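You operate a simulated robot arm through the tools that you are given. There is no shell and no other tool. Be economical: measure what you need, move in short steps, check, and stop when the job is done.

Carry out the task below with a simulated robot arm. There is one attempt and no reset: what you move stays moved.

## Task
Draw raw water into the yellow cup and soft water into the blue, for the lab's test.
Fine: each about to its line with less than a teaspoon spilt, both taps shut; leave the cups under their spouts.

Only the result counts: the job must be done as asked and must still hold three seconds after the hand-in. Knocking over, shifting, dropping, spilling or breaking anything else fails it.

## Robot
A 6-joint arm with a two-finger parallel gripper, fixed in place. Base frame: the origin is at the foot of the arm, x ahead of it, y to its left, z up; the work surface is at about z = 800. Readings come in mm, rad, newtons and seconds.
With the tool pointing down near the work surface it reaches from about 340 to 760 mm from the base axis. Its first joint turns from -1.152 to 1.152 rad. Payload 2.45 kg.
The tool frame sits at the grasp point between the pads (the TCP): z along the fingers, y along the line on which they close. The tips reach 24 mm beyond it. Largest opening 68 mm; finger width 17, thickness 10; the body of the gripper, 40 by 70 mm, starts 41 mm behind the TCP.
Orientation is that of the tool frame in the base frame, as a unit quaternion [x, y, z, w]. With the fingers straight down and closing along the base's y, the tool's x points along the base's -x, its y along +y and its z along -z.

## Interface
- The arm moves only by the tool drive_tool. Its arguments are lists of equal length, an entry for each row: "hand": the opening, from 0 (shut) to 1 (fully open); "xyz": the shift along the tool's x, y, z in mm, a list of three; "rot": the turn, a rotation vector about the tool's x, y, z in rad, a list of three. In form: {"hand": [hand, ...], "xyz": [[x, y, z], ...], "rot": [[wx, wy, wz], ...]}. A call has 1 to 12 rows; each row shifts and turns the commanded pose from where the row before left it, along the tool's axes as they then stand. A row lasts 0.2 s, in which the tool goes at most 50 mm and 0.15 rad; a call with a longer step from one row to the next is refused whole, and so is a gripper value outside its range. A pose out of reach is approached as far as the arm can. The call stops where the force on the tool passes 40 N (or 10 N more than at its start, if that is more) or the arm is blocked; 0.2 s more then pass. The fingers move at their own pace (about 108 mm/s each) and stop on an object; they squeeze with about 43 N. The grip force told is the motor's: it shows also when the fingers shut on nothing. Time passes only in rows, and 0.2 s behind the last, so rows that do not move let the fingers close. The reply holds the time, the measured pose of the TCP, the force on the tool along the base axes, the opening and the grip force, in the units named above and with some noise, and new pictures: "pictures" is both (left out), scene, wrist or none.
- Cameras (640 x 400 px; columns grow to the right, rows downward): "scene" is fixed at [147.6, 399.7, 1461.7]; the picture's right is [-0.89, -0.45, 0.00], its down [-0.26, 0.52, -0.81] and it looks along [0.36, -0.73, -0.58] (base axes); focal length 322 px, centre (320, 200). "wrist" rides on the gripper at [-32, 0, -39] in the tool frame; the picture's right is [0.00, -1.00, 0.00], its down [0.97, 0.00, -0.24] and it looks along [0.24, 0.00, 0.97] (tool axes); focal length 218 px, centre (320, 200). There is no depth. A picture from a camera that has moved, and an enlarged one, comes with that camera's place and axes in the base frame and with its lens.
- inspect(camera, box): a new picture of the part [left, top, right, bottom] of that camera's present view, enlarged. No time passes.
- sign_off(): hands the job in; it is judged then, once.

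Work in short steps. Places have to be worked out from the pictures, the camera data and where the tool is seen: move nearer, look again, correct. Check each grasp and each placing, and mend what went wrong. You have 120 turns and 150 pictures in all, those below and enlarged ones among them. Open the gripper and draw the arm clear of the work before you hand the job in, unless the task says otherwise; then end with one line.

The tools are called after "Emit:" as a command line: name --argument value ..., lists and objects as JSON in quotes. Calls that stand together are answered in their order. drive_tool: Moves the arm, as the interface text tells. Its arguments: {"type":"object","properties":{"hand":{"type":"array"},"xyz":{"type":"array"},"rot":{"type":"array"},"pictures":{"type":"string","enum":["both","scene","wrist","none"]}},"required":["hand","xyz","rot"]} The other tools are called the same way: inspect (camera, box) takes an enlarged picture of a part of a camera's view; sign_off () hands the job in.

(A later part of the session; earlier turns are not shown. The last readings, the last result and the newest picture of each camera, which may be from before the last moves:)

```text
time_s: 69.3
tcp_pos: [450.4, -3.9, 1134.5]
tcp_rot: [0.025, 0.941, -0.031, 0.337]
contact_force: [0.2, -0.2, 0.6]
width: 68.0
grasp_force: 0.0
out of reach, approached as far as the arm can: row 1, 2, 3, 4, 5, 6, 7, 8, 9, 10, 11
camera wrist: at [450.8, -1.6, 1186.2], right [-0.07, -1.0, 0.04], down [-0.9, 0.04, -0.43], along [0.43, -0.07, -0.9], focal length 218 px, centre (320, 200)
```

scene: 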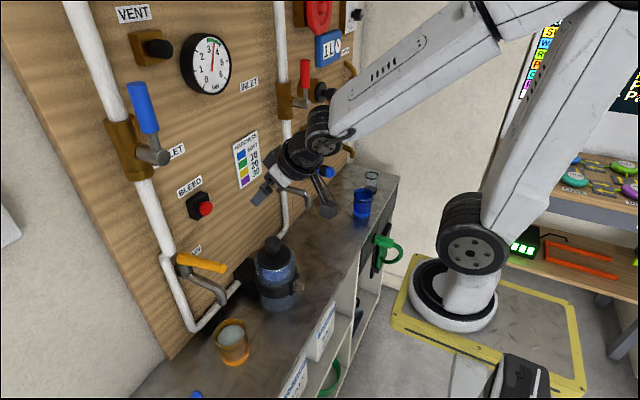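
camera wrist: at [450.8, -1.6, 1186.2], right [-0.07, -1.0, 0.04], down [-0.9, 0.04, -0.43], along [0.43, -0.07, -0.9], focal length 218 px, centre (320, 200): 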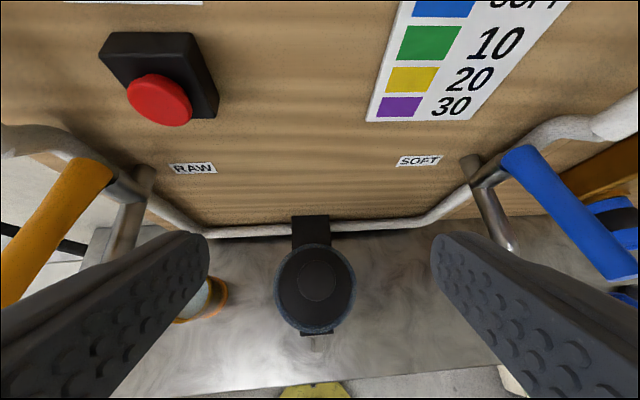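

Reach-limited near y = 0. I'll raise and yaw the tool +60° (pointing toward +y), which puts the wrist on the right side and also suits the next grasp.

Emit:
drive_tool --hand '[1, 1, 1, 1, 1, 1, 1, 1]' --xyz '[[-25.5, 0, -31], [0, 0, 0], [0, 0, 0], [0, 0, 0], [0, 0, 0], [0, 0, 0], [0, 0, 0], [0, 0, 0]]' --rot '[[0, 0, 0], [-0.095, 0, -0.1155], [-0.095, 0, -0.1155], [-0.095, 0, -0.1155], [-0.095, 0, -0.1155], [-0.095, 0, -0.1155], [-0.095, 0, -0.1155], [-0.095, 0, -0.1155]]'

```text
time_s: 71.1
tcp_pos: [451.1, 115.2, 1096.5]
tcp_rot: [-0.4, 0.848, 0.094, 0.335]
contact_force: [-0.1, -0.9, 0.0]
width: 67.7
grasp_force: 0.1
out of reach, approached as far as the arm can: row 1, 2, 3, 4, 5, 6
camera wrist: at [446.3, 118.8, 1147.4], right [0.74, -0.66, 0.11], down [-0.56, -0.7, -0.44], along [0.37, 0.27, -0.89], focal length 218 px, centre (320, 200)
```

scene: 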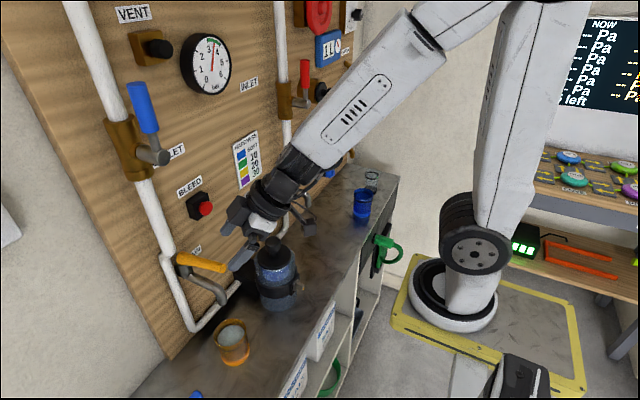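
wrist: 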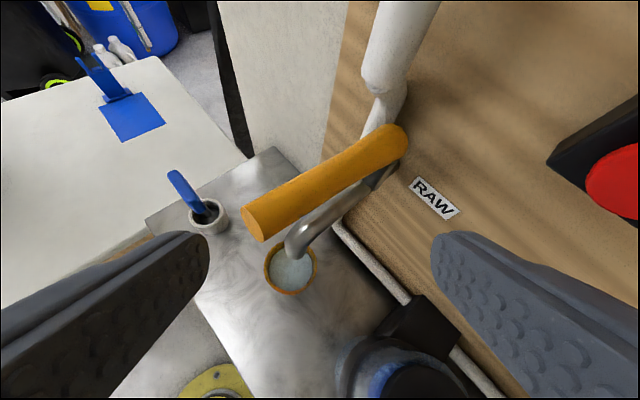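

The tool drifted toward the raw tap while out of reach, without contact. Moving away toward -y and up to (450,-60,1180), where the wrist is well in reach.

Emit:
drive_tool --hand '[1, 1, 1, 1, 1]' --xyz '[[10.7, -25, -27.7], [10.7, -25, -27.7], [10.7, -25, -27.7], [10.7, -25, -27.7], [10.7, -25, -27.7]]' --rot '[[0, 0, 0], [0, 0, 0], [0, 0, 0], [0, 0, 0], [0, 0, 0]]'

```text
time_s: 72.3
tcp_pos: [450.4, -61.0, 1179.7]
tcp_rot: [-0.4, 0.848, 0.091, 0.335]
contact_force: [-1.7, -0.1, 0.4]
width: 68.0
grasp_force: 0.1
camera wrist: at [445.6, -57.0, 1230.6], right [0.74, -0.66, 0.11], down [-0.56, -0.7, -0.44], along [0.37, 0.26, -0.89], focal length 218 px, centre (320, 200)
```

scene: 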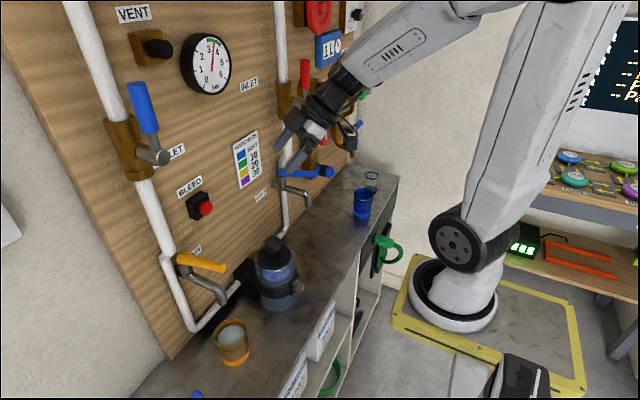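
wrist: 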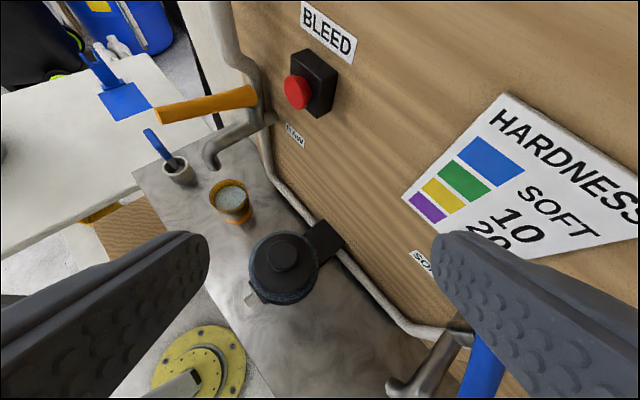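

Good. Now backing out a little and travelling to above the blue cup, levelling the roll at the end.

Emit:
drive_tool --hand '[1, 1, 1, 1, 1, 1, 1, 1, 1, 1]' --xyz '[[25.3, 0.5, -21.5], [25.3, 0.5, -21.5], [26.1, -26.4, -18.4], [26.1, -26.4, -18.4], [26.1, -26.4, -18.4], [26.1, -26.4, -18.4], [26.1, -26.4, -18.4], [26.1, -26.4, -18.4], [26.1, -26.4, -18.4], [0, 0, 0]]' --rot '[[0, 0, 0], [0, 0, 0], [0, 0, 0], [0, 0, 0], [0, 0, 0], [0, 0, 0], [0, 0, 0], [0, 0, 0], [0, 0, 0], [-0.0815, -0.0138, 0.071]]'

```text
time_s: 74.5
tcp_pos: [424.1, -383.9, 1183.0]
tcp_rot: [-0.383, 0.855, 0.142, 0.321]
contact_force: [-0.4, 0.7, 0.5]
width: 67.8
grasp_force: 0.0
out of reach, approached as far as the arm can: row 8, 9
camera wrist: at [423.9, -383.2, 1234.8], right [0.75, -0.67, 0.0], down [-0.59, -0.67, -0.46], along [0.31, 0.34, -0.89], focal length 218 px, centre (320, 200)
```

scene: 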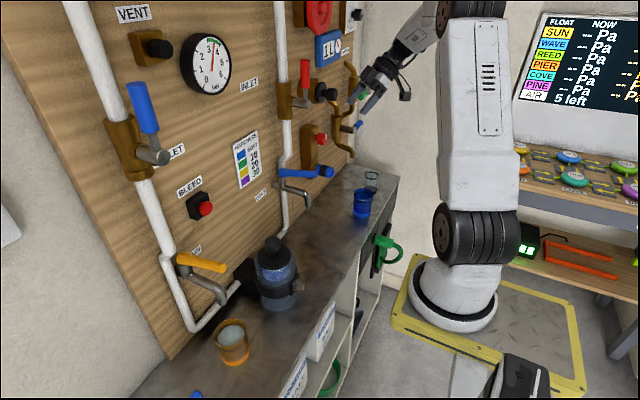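
wrist: 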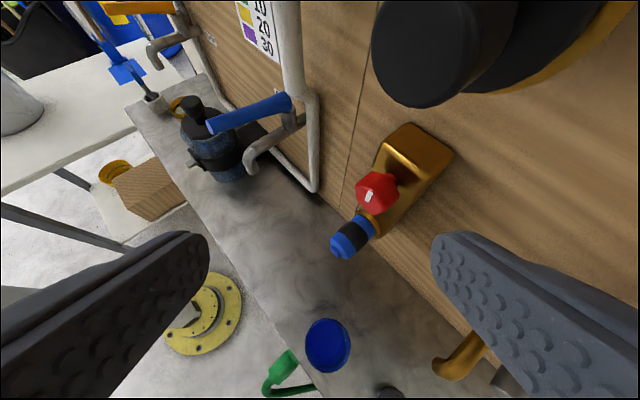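

Reach is limited at this yaw over here, so I'll turn back to yaw 0 and the full tilt, as used for the first cup.

Emit:
drive_tool --hand '[1, 1, 1, 1, 1, 1, 1]' --xyz '[[0, 0, 0], [0, 0, 0], [0, 0, 0], [0, 0, 0], [0, 0, 0], [0, 0, 0], [0, 0, 0]]' --rot '[[0.0938, 0, 0.108], [0.0938, 0, 0.108], [0.0938, 0, 0.108], [0.0938, 0, 0.108], [0.0938, 0, 0.108], [0, -0.1, 0], [0, -0.085, 0]]' --pictures "wrist"

```text
time_s: 76.1
tcp_pos: [442.9, -375.4, 1182.0]
tcp_rot: [-0.057, 0.898, 0.025, 0.435]
contact_force: [-0.7, -0.8, -0.5]
width: 68.2
grasp_force: 0.0
out of reach, approached as far as the arm can: row 2, 6, 7
camera wrist: at [432.2, -375.2, 1233.1], right [0.12, -0.99, 0.0], down [-0.78, -0.1, -0.61], along [0.61, 0.07, -0.79], focal length 218 px, centre (320, 200)
```

wrist: 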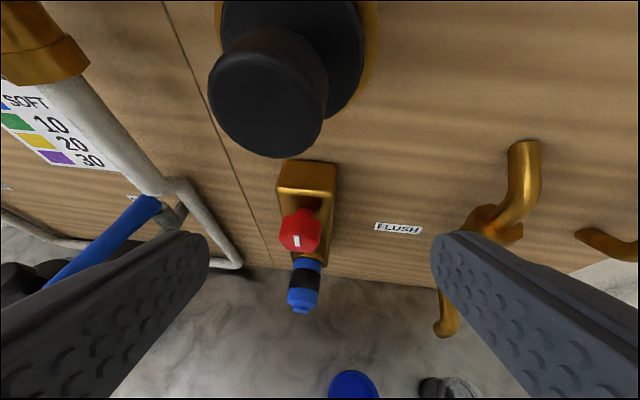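

Descending toward a point above the blue cup.

Emit:
drive_tool --hand '[1, 1, 1, 1, 1]' --xyz '[[40.6, -4.9, 20.2], [40.6, -4.9, 20.2], [40.6, -4.9, 20.2], [40.6, -4.9, 20.2], [40.6, -4.9, 20.2]]' --rot '[[0, 0, 0], [0, 0, 0], [0, 0, 0], [0, 0, 0], [0, 0, 0]]'

```text
time_s: 77.3
tcp_pos: [446.2, -382.5, 958.2]
tcp_rot: [-0.058, 0.898, 0.026, 0.435]
contact_force: [-0.6, 0.6, -0.4]
width: 68.1
grasp_force: 0.0
out of reach, approached as far as the arm can: row 1, 2, 3, 4, 5
camera wrist: at [435.5, -382.1, 1008.3], right [0.13, -0.99, 0.0], down [-0.78, -0.1, -0.61], along [0.61, 0.07, -0.79], focal length 218 px, centre (320, 200)
```

scene: 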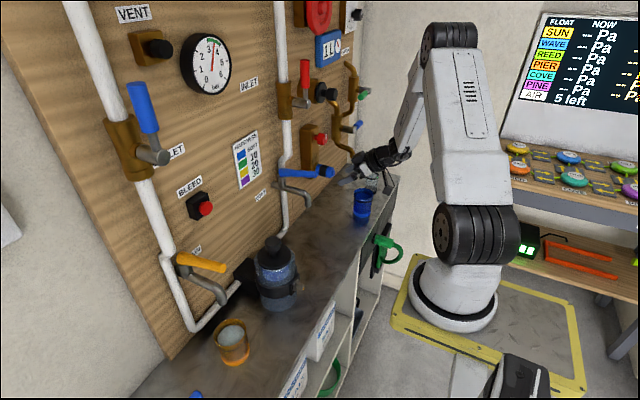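
wrist: 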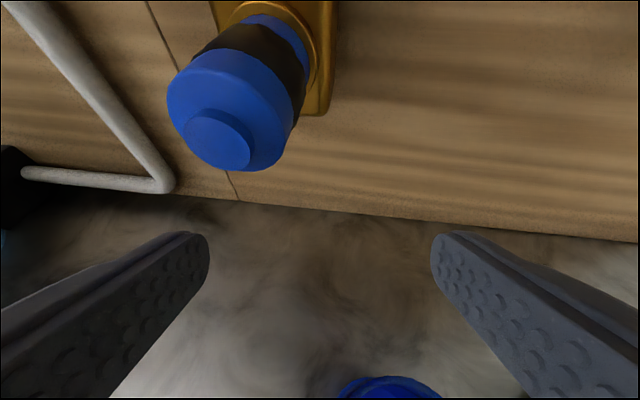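

Joint-limited here; a yaw of about -40° suits this cup better. I'll go back up the same way, clear of the blue knob, then yaw.

Emit:
drive_tool --hand '[1, 1, 1, 1, 1, 1, 1, 1]' --xyz '[[-31.4, -2, -24.8], [-31.4, -2, -24.8], [-31.4, -2, -24.8], [0, 0, 0], [0, 0, 0], [0, 0, 0], [0, 0, 0], [0, 0, 0]]' --rot '[[0, 0, 0], [0, 0, 0], [0, 0, 0], [0.1176, 0, 0.093], [0.1176, 0, 0.093], [0.1176, 0, 0.093], [0.1176, 0, 0.093], [0.1176, 0, 0.093]]' --pictures "wrist"

```text
time_s: 79.1
tcp_pos: [445.9, -389.9, 1080.9]
tcp_rot: [0.275, 0.856, -0.135, 0.415]
contact_force: [0.1, 0.0, 0.1]
width: 68.1
grasp_force: 0.1
camera wrist: at [437.3, -381.8, 1131.2], right [-0.58, -0.81, 0.0], down [-0.64, 0.46, -0.61], along [0.5, -0.36, -0.79], focal length 218 px, centre (320, 200)
```

wrist: 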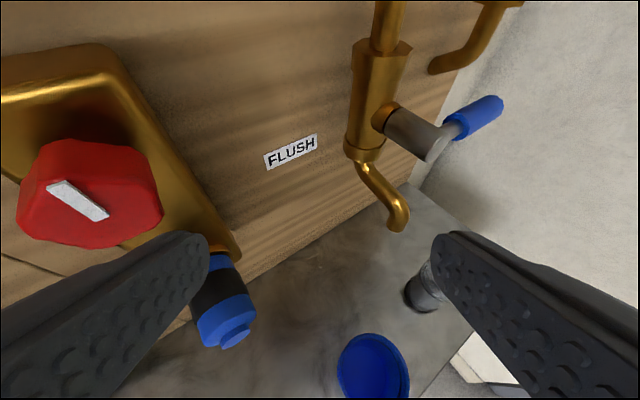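

Blue cup is at about (407,-419). Moving over it, sideways first and then down.

Emit:
drive_tool --hand '[1, 1, 1, 1, 1, 1]' --xyz '[[4.6, -23.1, -5.8], [4.6, -23.1, -5.8], [27.4, 0, 21.7], [27.4, 0, 21.7], [27.4, 0, 21.7], [27.4, 0, 21.7]]' --rot '[[0, 0, 0], [0, 0, 0], [0, 0, 0], [0, 0, 0], [0, 0, 0], [0, 0, 0]]' --pictures "wrist"

```text
time_s: 80.5
tcp_pos: [406.4, -417.8, 943.3]
tcp_rot: [0.276, 0.856, -0.135, 0.416]
contact_force: [-0.1, 0.4, 0.1]
width: 67.8
grasp_force: 0.0
camera wrist: at [397.8, -410.6, 992.8], right [-0.58, -0.81, 0.0], down [-0.64, 0.46, -0.62], along [0.5, -0.36, -0.79], focal length 218 px, centre (320, 200)
```

wrist: 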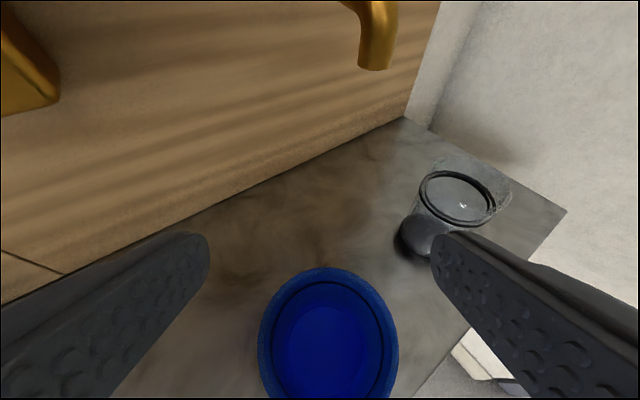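

Centred apart from 3.7 mm sideways. Descending to grasp height.

Emit:
drive_tool --hand '[1, 1, 1, 1, 1]' --xyz '[[15.7, -2, 12.4], [15.7, -1.7, 12.4], [15.7, 0, 12.4], [15.7, 0, 12.4], [0, 0, 0]]' --rot '[[0, 0, 0], [0, 0, 0], [0, 0, 0], [0, 0, 0], [0, 0, 0]]' --pictures "wrist"

```text
time_s: 81.7
tcp_pos: [407.8, -421.9, 863.3]
tcp_rot: [0.275, 0.856, -0.135, 0.417]
contact_force: [-0.6, 0.9, 0.1]
width: 67.9
grasp_force: 0.1
camera wrist: at [398.4, -414.3, 912.8], right [-0.58, -0.81, 0.0], down [-0.64, 0.46, -0.61], along [0.5, -0.36, -0.79], focal length 218 px, centre (320, 200)
```

wrist: 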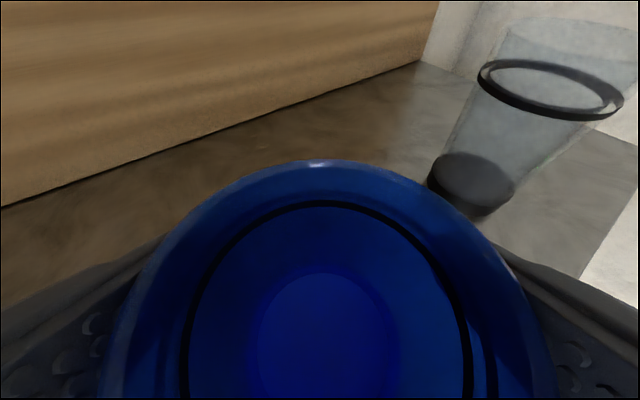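

Good alignment. Gripping and lifting straight up.

Emit:
drive_tool --hand '[0, 0, 0, 0, 0, 0, 0, 0]' --xyz '[[0, 0, 0], [0, 0, 0], [0, 0, 0], [-15.7, 0, -12.4], [-31.4, 0, -24.8], [-31.4, 0, -24.8], [-31.4, 0, -24.8], [-31.4, 0, -24.8]]' --rot '[[0, 0, 0], [0, 0, 0], [0, 0, 0], [0, 0, 0], [0, 0, 0], [0, 0, 0], [0, 0, 0], [0, 0, 0]]'

```text
time_s: 83.5
tcp_pos: [404.2, -423.7, 1042.0]
tcp_rot: [0.276, 0.856, -0.135, 0.416]
contact_force: [0.4, 0.4, -1.1]
width: 62.6
grasp_force: 43.1
camera wrist: at [395.1, -415.4, 1092.7], right [-0.58, -0.81, 0.0], down [-0.64, 0.46, -0.61], along [0.5, -0.36, -0.79], focal length 218 px, centre (320, 200)
```

scene: 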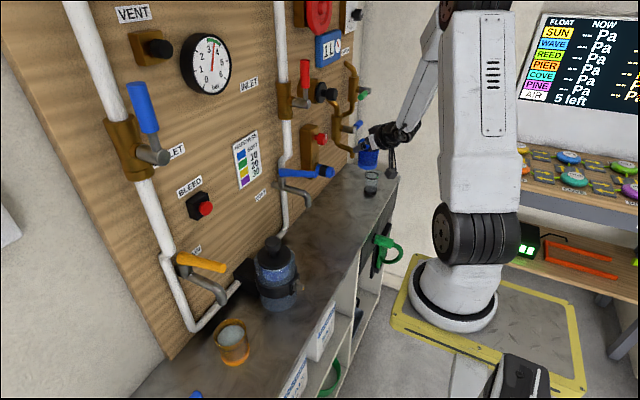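
wrist: 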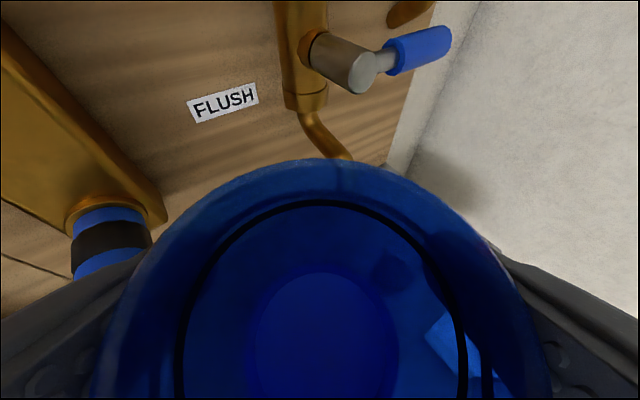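

Blue cup held. Moving to about (412,-318) and turning the yaw back to zero.

Emit:
drive_tool --hand '[0, 0, 0, 0, 0, 0, 0, 0]' --xyz '[[11.4, 30.3, -14.4], [11.4, 30.3, -14.4], [11.4, 30.3, -14.4], [0, 0, 0], [0, 0, 0], [0, 0, 0], [0, 0, 0], [0, 0, 0]]' --rot '[[0, 0, 0], [0, 0, 0], [0, 0, 0], [-0.0988, 0, -0.0782], [-0.0988, 0, -0.0782], [-0.0988, 0, -0.0782], [-0.0988, 0, -0.0782], [-0.0988, 0, -0.0782]]'

```text
time_s: 85.3
tcp_pos: [413.0, -315.3, 1042.3]
tcp_rot: [-0.005, 0.9, 0.001, 0.436]
contact_force: [0.1, -0.5, -1.7]
width: 62.4
grasp_force: 43.1
camera wrist: at [402.2, -314.3, 1091.3], right [0.01, -1.0, 0.0], down [-0.79, -0.01, -0.61], along [0.61, 0.0, -0.79], focal length 218 px, centre (320, 200)
```

scene: 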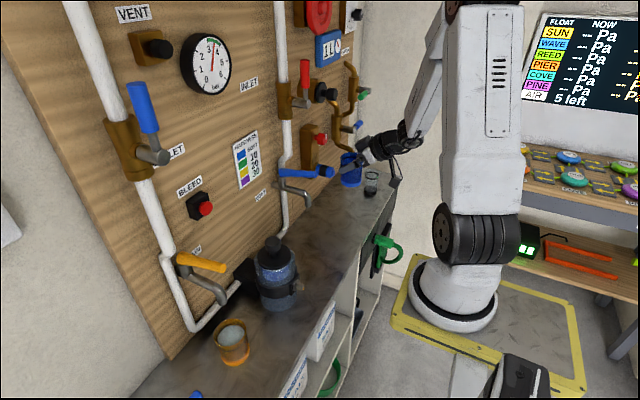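
wrist: 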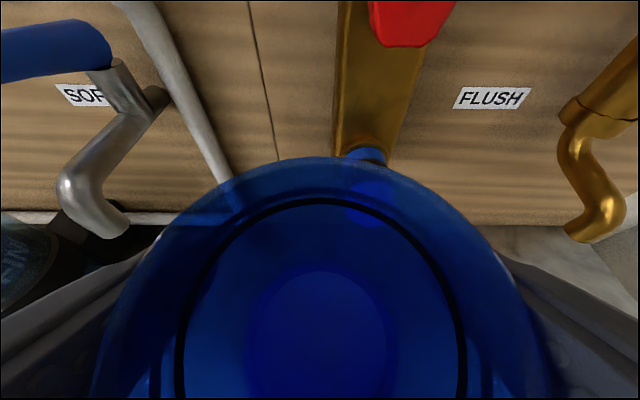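

Soft outlet triangulates to (468,-186,969), in agreement. Lowering to just above the bench, then turning to yaw +45° to go in under the spout.

Emit:
drive_tool --hand '[0, 0, 0, 0, 0, 0, 0, 0, 0, 0]' --xyz '[[31.4, 0, 24.8], [31.4, 0, 24.8], [31.4, 0, 24.8], [29, 0, 23], [-10.6, 40, 13.3], [0, 0, 0], [0, 0, 0], [0, 0, 0], [0, 0, 0], [0, 0, 0]]' --rot '[[0, 0, 0], [0, 0, 0], [0, 0, 0], [0, 0, 0], [0, 0, 0], [-0.1176, 0, -0.0932], [-0.1176, 0, -0.0932], [-0.1176, 0, -0.0932], [-0.1176, 0, -0.0932], [-0.1176, 0, -0.0932]]'

```text
time_s: 87.5
tcp_pos: [431.9, -278.9, 885.0]
tcp_rot: [-0.335, 0.836, 0.16, 0.404]
contact_force: [1.0, -0.4, -1.3]
width: 62.2
grasp_force: 42.6
out of reach, approached as far as the arm can: row 5
camera wrist: at [424.4, -283.7, 935.2], right [0.69, -0.73, 0.0], down [-0.57, -0.55, -0.61], along [0.45, 0.42, -0.79], focal length 218 px, centre (320, 200)
```

scene: 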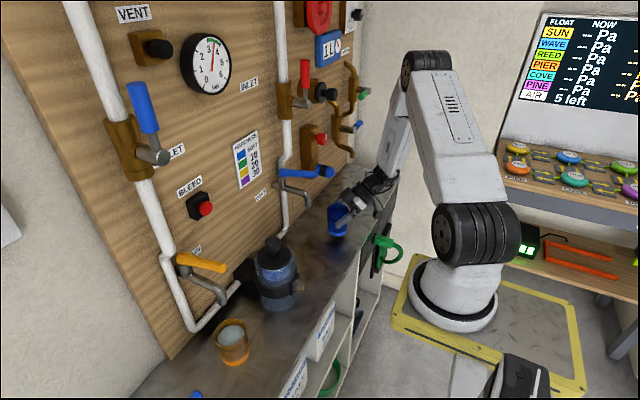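
wrist: 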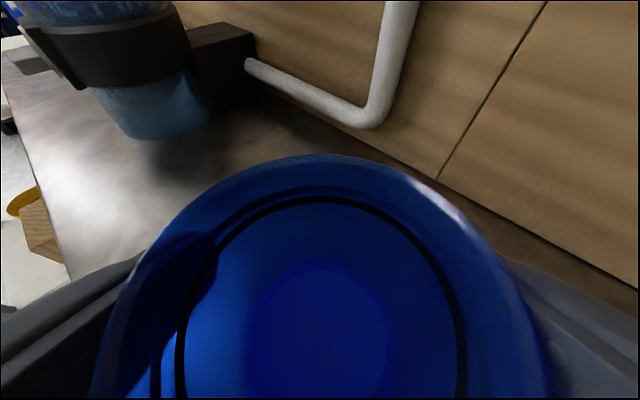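

Sliding the cup in under the soft spout.

Emit:
drive_tool --hand '[0, 0, 0, 0]' --xyz '[[-19.4, 14.2, 24.5], [-19.4, 14.2, 24.5], [-19.4, 14.2, 24.5], [0, 0, 0]]' --rot '[[0, 0, 0], [0, 0, 0], [0, 0, 0], [0, 0, 0]]' --pictures "scene"

Emit:
inspect --camera "scene" --box '[260, 150, 350, 240]'

```text
time_s: 88.5
tcp_pos: [470.7, -180.1, 886.4]
tcp_rot: [-0.334, 0.836, 0.159, 0.405]
contact_force: [-1.0, -0.1, -0.8]
width: 62.5
grasp_force: 43.1
```

scene: 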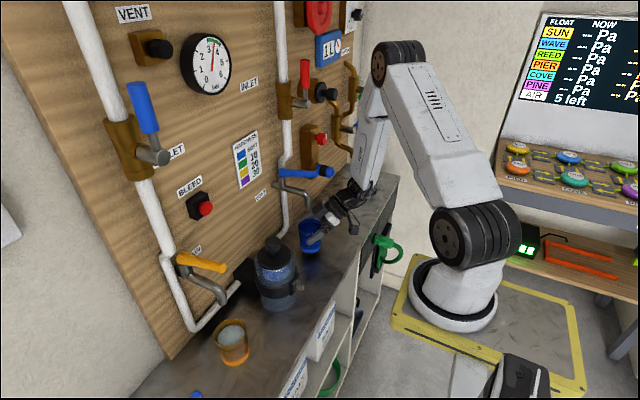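

```text
4.44 times, centred on (305, 195) of scene
camera zoom: at [147.6, 399.8, 1461.7], right [-0.89, -0.45, 0.0], down [-0.26, 0.52, -0.81], along [0.36, -0.73, -0.58], focal length 1431 px, centre (387, 222)
```

zoom: 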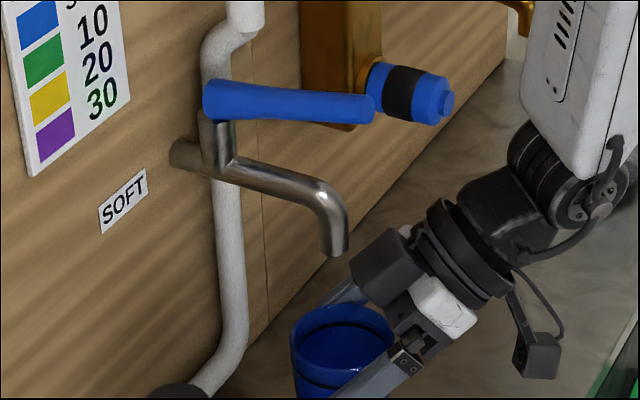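

Cup is well under the outlet. Lowering to the bench.

Emit:
drive_tool --hand '[0, 0, 0]' --xyz '[[7.8, 0, 6.2], [7.8, 0, 6.2], [0.8, 0, 0.6]]' --rot '[[0, 0, 0], [0, 0, 0], [0, 0, 0]]' --pictures "none"

```text
time_s: 89.3
tcp_pos: [470.8, -181.6, 864.0]
tcp_rot: [-0.334, 0.837, 0.159, 0.404]
contact_force: [-0.1, 0.3, -0.6]
width: 62.7
grasp_force: 42.7
```

Emit:
drive_tool --hand '[0, 0]' --xyz '[[0.9, 0, 0.7], [0, 0, 0]]' --rot '[[0, 0, 0], [0, 0, 0]]' --pictures "none"

```text
time_s: 89.9
tcp_pos: [470.2, -182.7, 862.7]
tcp_rot: [-0.334, 0.836, 0.159, 0.405]
contact_force: [0.4, 0.1, -0.3]
width: 62.3
grasp_force: 42.8
```

Not touching yet, so another 1.2 mm.

Emit:
drive_tool --hand '[0, 0]' --xyz '[[0.9, 0, 0.7], [0, 0, 0]]' --rot '[[0, 0, 0], [0, 0, 0]]' --pictures "none"

```text
time_s: 90.5
tcp_pos: [469.3, -182.6, 862.6]
tcp_rot: [-0.334, 0.836, 0.159, 0.405]
contact_force: [-1.0, -0.3, 3.5]
width: 62.4
grasp_force: 43.4
```

Touching at 3.5 N. Releasing and withdrawing along the tool axis.

Emit:
drive_tool --hand '[1, 1, 1, 1, 1, 1]' --xyz '[[0, 0, 0], [0, 0, 0], [0, 0, -30], [0, 0, -40], [0, 0, -40], [0, 0, -20]]' --rot '[[0, 0, 0], [0, 0, 0], [0, 0, 0], [0, 0, 0], [0, 0, 0], [0, 0, 0]]'

Emit:
inspect --camera "scene" --box '[260, 150, 350, 270]'

```text
time_s: 91.9
tcp_pos: [397.7, -249.2, 943.3]
tcp_rot: [-0.334, 0.836, 0.16, 0.405]
contact_force: [-0.3, -0.5, -1.0]
width: 67.8
grasp_force: 0.2
camera wrist: at [388.8, -255.2, 993.6], right [0.69, -0.73, 0.0], down [-0.57, -0.54, -0.61], along [0.45, 0.42, -0.79], focal length 218 px, centre (320, 200)
```

scene: 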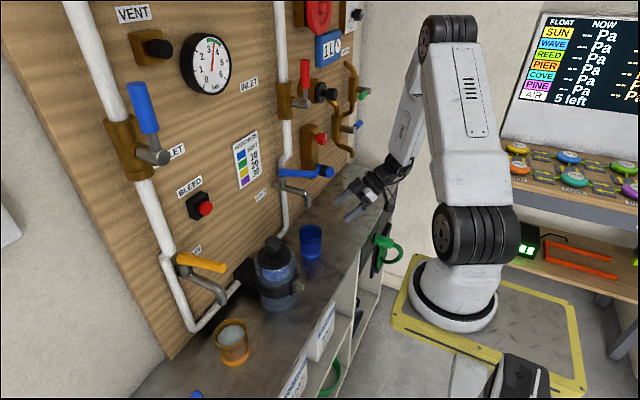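
wrist: 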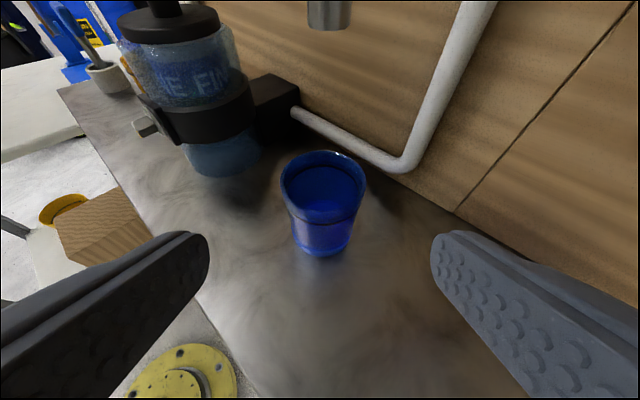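

```text
3.33 times, centred on (305, 210) of scene
camera zoom: at [147.6, 399.7, 1461.7], right [-0.89, -0.45, 0.0], down [-0.26, 0.52, -0.81], along [0.36, -0.73, -0.58], focal length 1074 px, centre (370, 167)
```

zoom: 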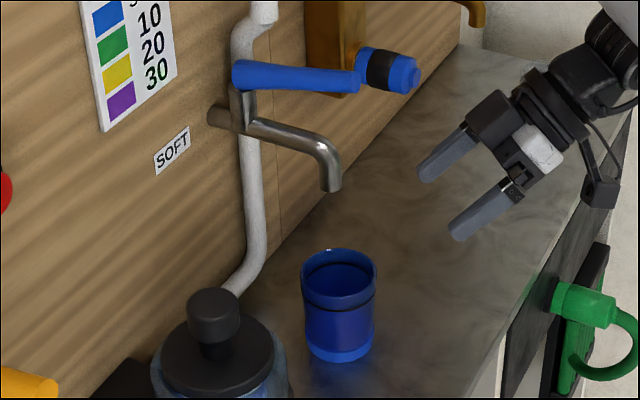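

Blue cup stands under the soft spout, matching the raw placement. Next: up, then reduce the tilt and yaw back to zero in front of the soft lever.

Emit:
drive_tool --hand '[1, 1, 1, 1, 1, 1, 1, 1, 1, 1, 1, 1]' --xyz '[[-31.4, 0, -24.8], [-31.4, 0, -24.8], [-31.4, 0, -24.8], [-31.4, 0, -24.8], [-31.4, 0, -24.8], [0, 0, 0], [0, 0, 0], [0, 0, 0], [0, 0, 0], [0, 0, 0], [0, 0, 0], [0, 0, 0]]' --rot '[[0, 0, 0], [0, 0, 0], [0, 0, 0], [0, 0, 0], [0, 0, 0], [0, 0.145, 0], [0, 0.145, 0], [0.084, 0, 0.123], [0.084, 0, 0.123], [0.084, 0, 0.123], [0.084, 0, 0.123], [0.084, 0, 0.123]]'

```text
time_s: 94.5
tcp_pos: [395.6, -252.1, 1143.8]
tcp_rot: [-0.003, 0.954, 0.004, 0.3]
contact_force: [0.3, -0.5, 0.8]
width: 68.1
grasp_force: 0.0
camera wrist: at [400.7, -250.4, 1194.9], right [0.01, -1.0, -0.01], down [-0.93, -0.01, -0.36], along [0.36, 0.01, -0.93], focal length 218 px, centre (320, 200)
```

scene: 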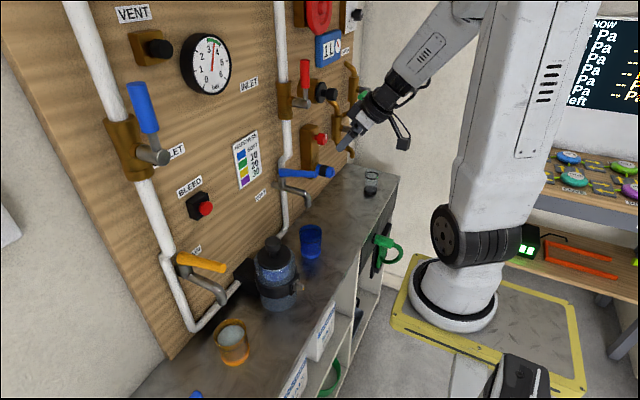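
wrist: 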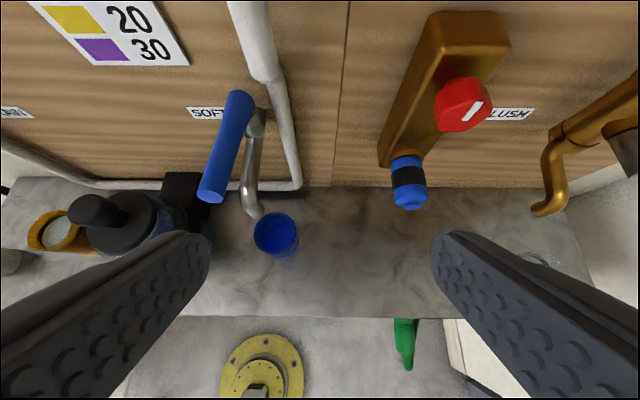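

Soft lever end is at about (452,-180,1066). Moving in front of it.

Emit:
drive_tool --hand '[1, 1, 1]' --xyz '[[-1.1, 35.5, 12.4], [-1.1, 35.5, 12.4], [0, 0, 0]]' --rot '[[0, 0, 0], [0, 0, 0], [0, 0, 0]]' --pictures "wrist"

```text
time_s: 95.3
tcp_pos: [411.8, -179.3, 1125.7]
tcp_rot: [-0.005, 0.954, 0.005, 0.3]
contact_force: [-0.7, 0.2, 1.1]
width: 67.9
grasp_force: 0.1
camera wrist: at [416.3, -178.9, 1177.5], right [0.01, -1.0, -0.01], down [-0.93, -0.01, -0.36], along [0.36, 0.01, -0.93], focal length 218 px, centre (320, 200)
```

wrist: 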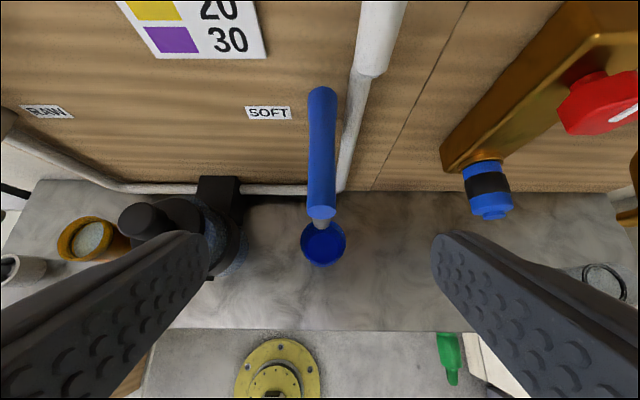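

Centred on the lever. Moving in around its end.

Emit:
drive_tool --hand '[1, 1, 1]' --xyz '[[-2.7, 0, 35.4], [-2.7, 0, 35.4], [0, 0, 0]]' --rot '[[0, 0, 0], [0, 0, 0], [0, 0, 0]]'

Emit:
inspect --camera "scene" --box '[260, 150, 350, 270]'

```text
time_s: 96.1
tcp_pos: [458.9, -179.4, 1072.6]
tcp_rot: [-0.004, 0.954, 0.004, 0.301]
contact_force: [0.2, 0.7, -0.1]
width: 68.0
grasp_force: 0.0
camera wrist: at [462.3, -178.9, 1123.2], right [0.01, -1.0, 0.0], down [-0.93, -0.01, -0.36], along [0.36, 0.01, -0.93], focal length 218 px, centre (320, 200)
```

scene: 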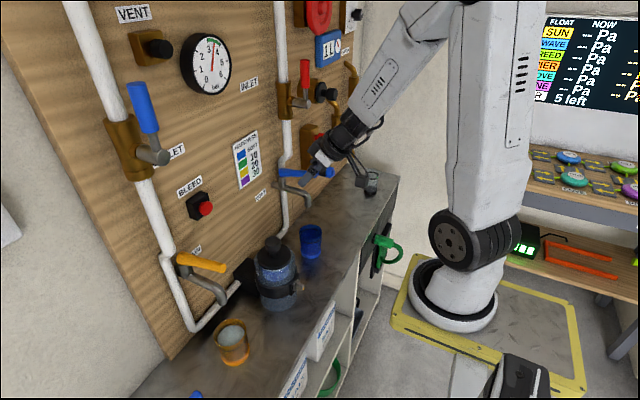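
wrist: 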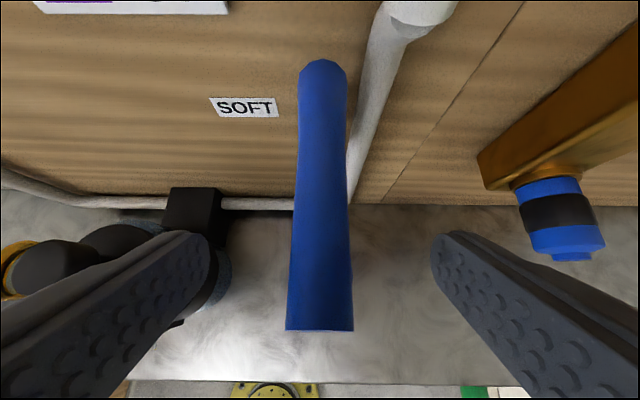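

```text
3.33 times, centred on (305, 210) of scene
camera zoom: at [147.6, 399.7, 1461.7], right [-0.89, -0.45, 0.0], down [-0.26, 0.52, -0.81], along [0.36, -0.73, -0.58], focal length 1074 px, centre (370, 167)
```

zoom: 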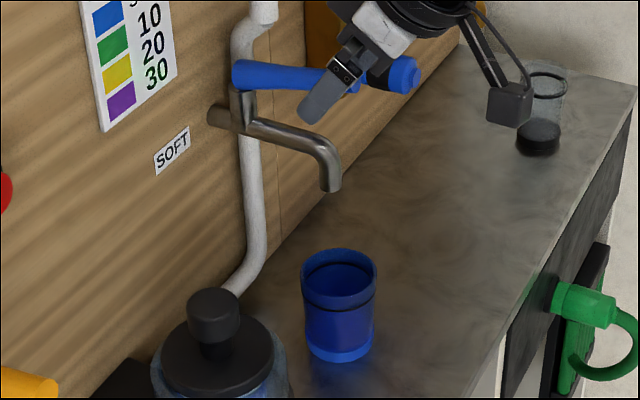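

Well placed. Gripping the lever.

Emit:
drive_tool --hand '[0, 0, 0, 0]' --xyz '[[0, 0, 0], [0, 0, 0], [0, 0, 0], [0, 0, 0]]' --rot '[[0, 0, 0], [0, 0, 0], [0, 0, 0], [0, 0, 0]]' --pictures "none"

```text
time_s: 97.1
tcp_pos: [457.3, -180.8, 1071.6]
tcp_rot: [-0.005, 0.954, 0.005, 0.3]
contact_force: [3.6, 0.5, -1.7]
width: 18.9
grasp_force: 37.4
```

Gripped with little side load. Lifting 18 mm, as with the raw lever.

Emit:
drive_tool --hand '[0, 0, 0, 0]' --xyz '[[-2.6, 0, -3.7], [-2.6, 0, -3.7], [-2.6, 0, -3.7], [-2.6, 0, -3.7]]' --rot '[[0, 0, 0], [0, 0, 0], [0, 0, 0], [0, 0, 0]]' --pictures "none"

Emit:
inspect --camera "scene" --box '[260, 150, 350, 270]'

```text
time_s: 98.1
tcp_pos: [457.2, -178.8, 1088.1]
tcp_rot: [-0.004, 0.954, 0.003, 0.301]
contact_force: [11.3, -4.7, -13.0]
width: 19.1
grasp_force: 36.8
```

```text
3.33 times, centred on (305, 210) of scene
camera zoom: at [148.2, 399.5, 1461.7], right [-0.89, -0.45, 0.0], down [-0.26, 0.52, -0.81], along [0.36, -0.73, -0.58], focal length 1074 px, centre (370, 167)
```

zoom: 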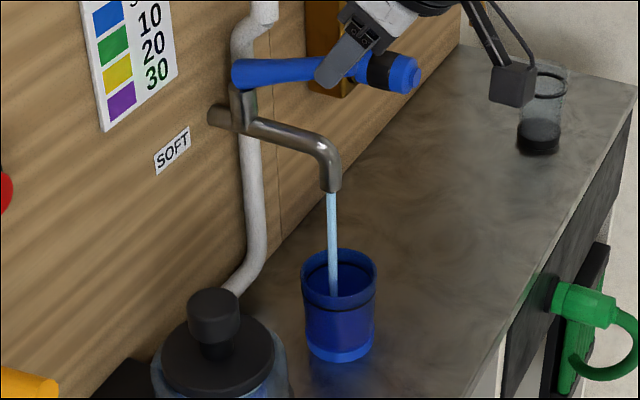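

Soft water is running into the blue cup. Raw took about 23 s, so I'll wait about 8 s and check.

Emit:
drive_tool --hand '[0, 0, 0, 0, 0, 0, 0, 0, 0, 0, 0, 0]' --xyz '[[0, 0, 0], [0, 0, 0], [0, 0, 0], [0, 0, 0], [0, 0, 0], [0, 0, 0], [0, 0, 0], [0, 0, 0], [0, 0, 0], [0, 0, 0], [0, 0, 0], [0, 0, 0]]' --rot '[[0, 0, 0], [0, 0, 0], [0, 0, 0], [0, 0, 0], [0, 0, 0], [0, 0, 0], [0, 0, 0], [0, 0, 0], [0, 0, 0], [0, 0, 0], [0, 0, 0], [0, 0, 0]]' --pictures "none"

Emit:
inspect --camera "scene" --box '[287, 220, 335, 265]'

Emit:
drive_tool --hand '[0, 0, 0, 0, 0, 0, 0, 0, 0, 0, 0, 0]' --xyz '[[0, 0, 0], [0, 0, 0], [0, 0, 0], [0, 0, 0], [0, 0, 0], [0, 0, 0], [0, 0, 0], [0, 0, 0], [0, 0, 0], [0, 0, 0], [0, 0, 0], [0, 0, 0]]' --rot '[[0, 0, 0], [0, 0, 0], [0, 0, 0], [0, 0, 0], [0, 0, 0], [0, 0, 0], [0, 0, 0], [0, 0, 0], [0, 0, 0], [0, 0, 0], [0, 0, 0], [0, 0, 0]]' --pictures "none"

Emit:
inspect --camera "scene" --box '[287, 220, 335, 265]'

```text
time_s: 100.7
tcp_pos: [457.5, -180.0, 1088.0]
tcp_rot: [-0.005, 0.954, 0.004, 0.3]
contact_force: [10.0, -8.3, -4.9]
width: 18.7
grasp_force: 36.9
```

```text
8.89 times, centred on (311, 242) of scene
camera zoom: at [148.0, 399.5, 1461.7], right [-0.89, -0.45, 0.0], down [-0.26, 0.52, -0.81], along [0.36, -0.73, -0.58], focal length 2862 px, centre (400, -178)
```

zoom: 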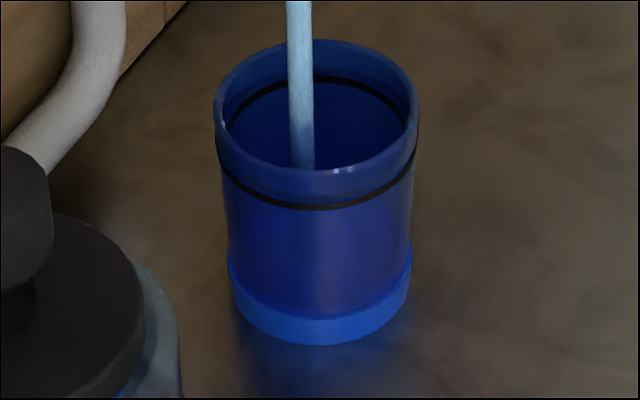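

```text
time_s: 103.3
tcp_pos: [457.0, -179.6, 1087.6]
tcp_rot: [-0.005, 0.954, 0.004, 0.3]
contact_force: [10.7, -8.6, -1.4]
width: 19.0
grasp_force: 37.1
```

```text
8.89 times, centred on (311, 242) of scene
camera zoom: at [147.9, 399.5, 1461.7], right [-0.89, -0.45, 0.0], down [-0.26, 0.52, -0.81], along [0.36, -0.73, -0.58], focal length 2862 px, centre (400, -178)
```

zoom: 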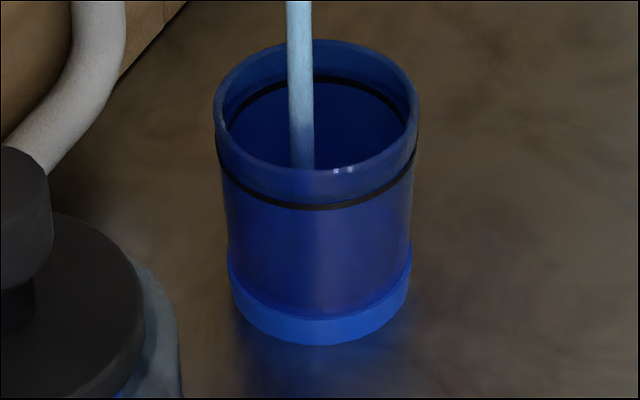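

Surface is still hidden below the near rim from this angle. It'll show once about half full. Waiting 5 s more.

Emit:
drive_tool --hand '[0, 0, 0, 0, 0, 0, 0, 0, 0, 0, 0, 0]' --xyz '[[0, 0, 0], [0, 0, 0], [0, 0, 0], [0, 0, 0], [0, 0, 0], [0, 0, 0], [0, 0, 0], [0, 0, 0], [0, 0, 0], [0, 0, 0], [0, 0, 0], [0, 0, 0]]' --rot '[[0, 0, 0], [0, 0, 0], [0, 0, 0], [0, 0, 0], [0, 0, 0], [0, 0, 0], [0, 0, 0], [0, 0, 0], [0, 0, 0], [0, 0, 0], [0, 0, 0], [0, 0, 0]]' --pictures "none"

Emit:
drive_tool --hand '[0, 0, 0, 0, 0, 0, 0, 0, 0, 0, 0, 0]' --xyz '[[0, 0, 0], [0, 0, 0], [0, 0, 0], [0, 0, 0], [0, 0, 0], [0, 0, 0], [0, 0, 0], [0, 0, 0], [0, 0, 0], [0, 0, 0], [0, 0, 0], [0, 0, 0]]' --rot '[[0, 0, 0], [0, 0, 0], [0, 0, 0], [0, 0, 0], [0, 0, 0], [0, 0, 0], [0, 0, 0], [0, 0, 0], [0, 0, 0], [0, 0, 0], [0, 0, 0], [0, 0, 0]]' --pictures "none"

Emit:
inspect --camera "scene" --box '[287, 220, 335, 265]'

```text
time_s: 105.9
tcp_pos: [458.4, -180.0, 1088.6]
tcp_rot: [-0.005, 0.954, 0.004, 0.301]
contact_force: [10.7, -10.2, 1.4]
width: 18.7
grasp_force: 36.6
```

```text
time_s: 108.5
tcp_pos: [457.2, -181.3, 1089.5]
tcp_rot: [-0.004, 0.954, 0.003, 0.3]
contact_force: [10.3, -11.2, 0.2]
width: 18.9
grasp_force: 36.3
```

```text
8.89 times, centred on (311, 242) of scene
camera zoom: at [147.9, 399.4, 1461.8], right [-0.89, -0.45, 0.0], down [-0.26, 0.52, -0.81], along [0.36, -0.73, -0.58], focal length 2862 px, centre (400, -178)
```

zoom: 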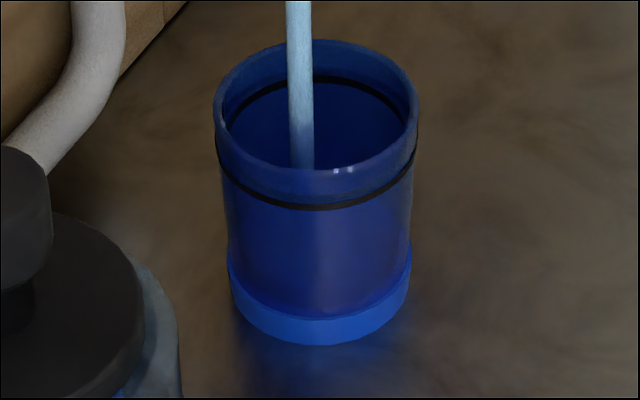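

Not visible yet. Another 2.6 s.

Emit:
drive_tool --hand '[0, 0, 0, 0, 0, 0, 0, 0, 0, 0, 0, 0]' --xyz '[[0, 0, 0], [0, 0, 0], [0, 0, 0], [0, 0, 0], [0, 0, 0], [0, 0, 0], [0, 0, 0], [0, 0, 0], [0, 0, 0], [0, 0, 0], [0, 0, 0], [0, 0, 0]]' --rot '[[0, 0, 0], [0, 0, 0], [0, 0, 0], [0, 0, 0], [0, 0, 0], [0, 0, 0], [0, 0, 0], [0, 0, 0], [0, 0, 0], [0, 0, 0], [0, 0, 0], [0, 0, 0]]' --pictures "none"

Emit:
inspect --camera "scene" --box '[287, 220, 335, 265]'

```text
time_s: 111.1
tcp_pos: [458.4, -180.2, 1088.4]
tcp_rot: [-0.005, 0.954, 0.005, 0.301]
contact_force: [8.0, -12.2, -0.5]
width: 18.7
grasp_force: 36.0
```

```text
8.89 times, centred on (311, 242) of scene
camera zoom: at [147.8, 399.4, 1461.8], right [-0.89, -0.45, 0.0], down [-0.26, 0.52, -0.81], along [0.36, -0.73, -0.58], focal length 2862 px, centre (400, -178)
```

zoom: 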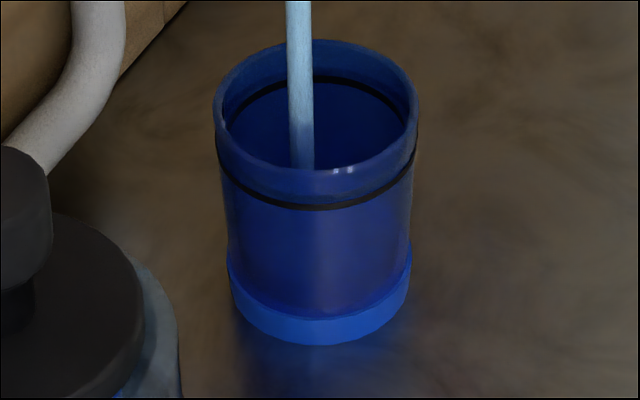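

Still below sight. Continuing.

Emit:
drive_tool --hand '[0, 0, 0, 0, 0, 0, 0, 0, 0, 0, 0, 0]' --xyz '[[0, 0, 0], [0, 0, 0], [0, 0, 0], [0, 0, 0], [0, 0, 0], [0, 0, 0], [0, 0, 0], [0, 0, 0], [0, 0, 0], [0, 0, 0], [0, 0, 0], [0, 0, 0]]' --rot '[[0, 0, 0], [0, 0, 0], [0, 0, 0], [0, 0, 0], [0, 0, 0], [0, 0, 0], [0, 0, 0], [0, 0, 0], [0, 0, 0], [0, 0, 0], [0, 0, 0], [0, 0, 0]]' --pictures "wrist"

Emit:
inspect --camera "scene" --box '[287, 220, 335, 265]'

```text
time_s: 113.7
tcp_pos: [457.7, -180.1, 1087.5]
tcp_rot: [-0.005, 0.954, 0.005, 0.301]
contact_force: [6.8, -11.0, -1.7]
width: 18.8
grasp_force: 36.7
camera wrist: at [461.4, -178.9, 1139.1], right [0.01, -1.0, -0.01], down [-0.93, -0.01, -0.36], along [0.36, 0.01, -0.93], focal length 218 px, centre (320, 200)
```

wrist: 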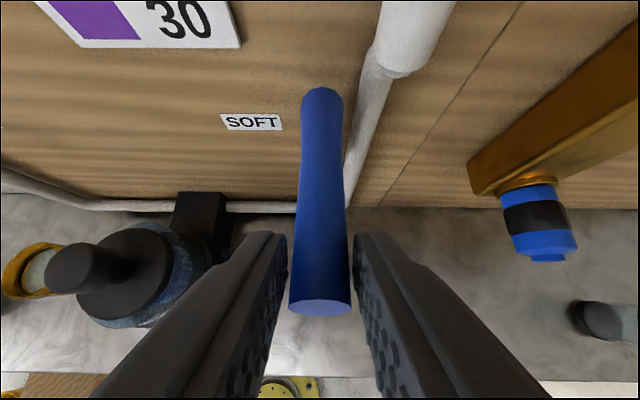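

```text
8.89 times, centred on (311, 242) of scene
camera zoom: at [147.8, 399.4, 1461.8], right [-0.89, -0.45, 0.0], down [-0.26, 0.52, -0.81], along [0.36, -0.73, -0.58], focal length 2862 px, centre (400, -178)
```

zoom: 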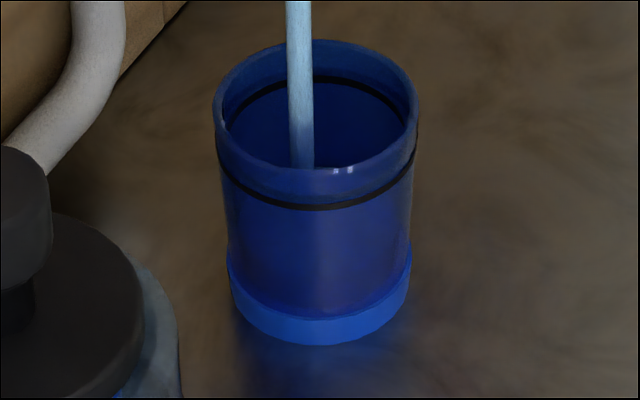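

Stream still vanishes behind the near rim, so the level is still low. Continuing.

Emit:
drive_tool --hand '[0, 0, 0, 0, 0, 0, 0, 0, 0, 0, 0, 0]' --xyz '[[0, 0, 0], [0, 0, 0], [0, 0, 0], [0, 0, 0], [0, 0, 0], [0, 0, 0], [0, 0, 0], [0, 0, 0], [0, 0, 0], [0, 0, 0], [0, 0, 0], [0, 0, 0]]' --rot '[[0, 0, 0], [0, 0, 0], [0, 0, 0], [0, 0, 0], [0, 0, 0], [0, 0, 0], [0, 0, 0], [0, 0, 0], [0, 0, 0], [0, 0, 0], [0, 0, 0], [0, 0, 0]]' --pictures "none"

Emit:
inspect --camera "scene" --box '[287, 220, 335, 265]'

```text
time_s: 116.3
tcp_pos: [457.5, -179.3, 1087.8]
tcp_rot: [-0.005, 0.954, 0.005, 0.301]
contact_force: [4.4, -12.4, -2.3]
width: 18.9
grasp_force: 36.7
```

```text
8.89 times, centred on (311, 242) of scene
camera zoom: at [147.8, 399.4, 1461.8], right [-0.89, -0.45, 0.0], down [-0.26, 0.52, -0.81], along [0.36, -0.73, -0.58], focal length 2862 px, centre (400, -178)
```

zoom: 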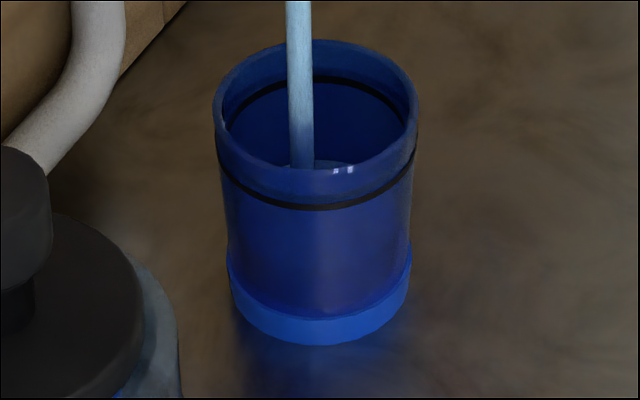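

Surface now emerges at row 162, with the line's far arc at 80. At about 1.5 mm/s that leaves some 18 s. Waiting 7.8 s, then checking.

Emit:
drive_tool --hand '[0, 0, 0, 0, 0, 0, 0, 0, 0, 0, 0, 0]' --xyz '[[0, 0, 0], [0, 0, 0], [0, 0, 0], [0, 0, 0], [0, 0, 0], [0, 0, 0], [0, 0, 0], [0, 0, 0], [0, 0, 0], [0, 0, 0], [0, 0, 0], [0, 0, 0]]' --rot '[[0, 0, 0], [0, 0, 0], [0, 0, 0], [0, 0, 0], [0, 0, 0], [0, 0, 0], [0, 0, 0], [0, 0, 0], [0, 0, 0], [0, 0, 0], [0, 0, 0], [0, 0, 0]]' --pictures "none"

Emit:
drive_tool --hand '[0, 0, 0, 0, 0, 0, 0, 0, 0, 0, 0, 0]' --xyz '[[0, 0, 0], [0, 0, 0], [0, 0, 0], [0, 0, 0], [0, 0, 0], [0, 0, 0], [0, 0, 0], [0, 0, 0], [0, 0, 0], [0, 0, 0], [0, 0, 0], [0, 0, 0]]' --rot '[[0, 0, 0], [0, 0, 0], [0, 0, 0], [0, 0, 0], [0, 0, 0], [0, 0, 0], [0, 0, 0], [0, 0, 0], [0, 0, 0], [0, 0, 0], [0, 0, 0], [0, 0, 0]]' --pictures "none"

Emit:
inspect --camera "scene" --box '[287, 220, 335, 265]'

```text
time_s: 118.9
tcp_pos: [458.3, -179.1, 1088.0]
tcp_rot: [-0.005, 0.954, 0.004, 0.301]
contact_force: [3.3, -11.6, -2.6]
width: 18.6
grasp_force: 36.3
```

```text
time_s: 121.5
tcp_pos: [456.8, -181.0, 1087.8]
tcp_rot: [-0.005, 0.954, 0.005, 0.3]
contact_force: [3.2, -11.9, -1.9]
width: 19.3
grasp_force: 37.0
```

```text
8.89 times, centred on (311, 242) of scene
camera zoom: at [147.7, 399.4, 1461.8], right [-0.89, -0.45, 0.0], down [-0.26, 0.52, -0.81], along [0.36, -0.73, -0.58], focal length 2862 px, centre (400, -178)
```

zoom: 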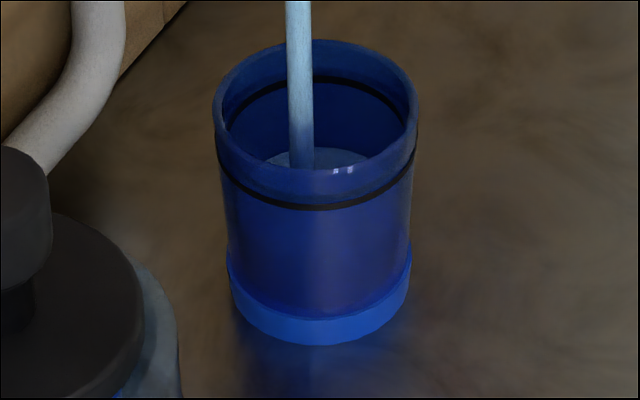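

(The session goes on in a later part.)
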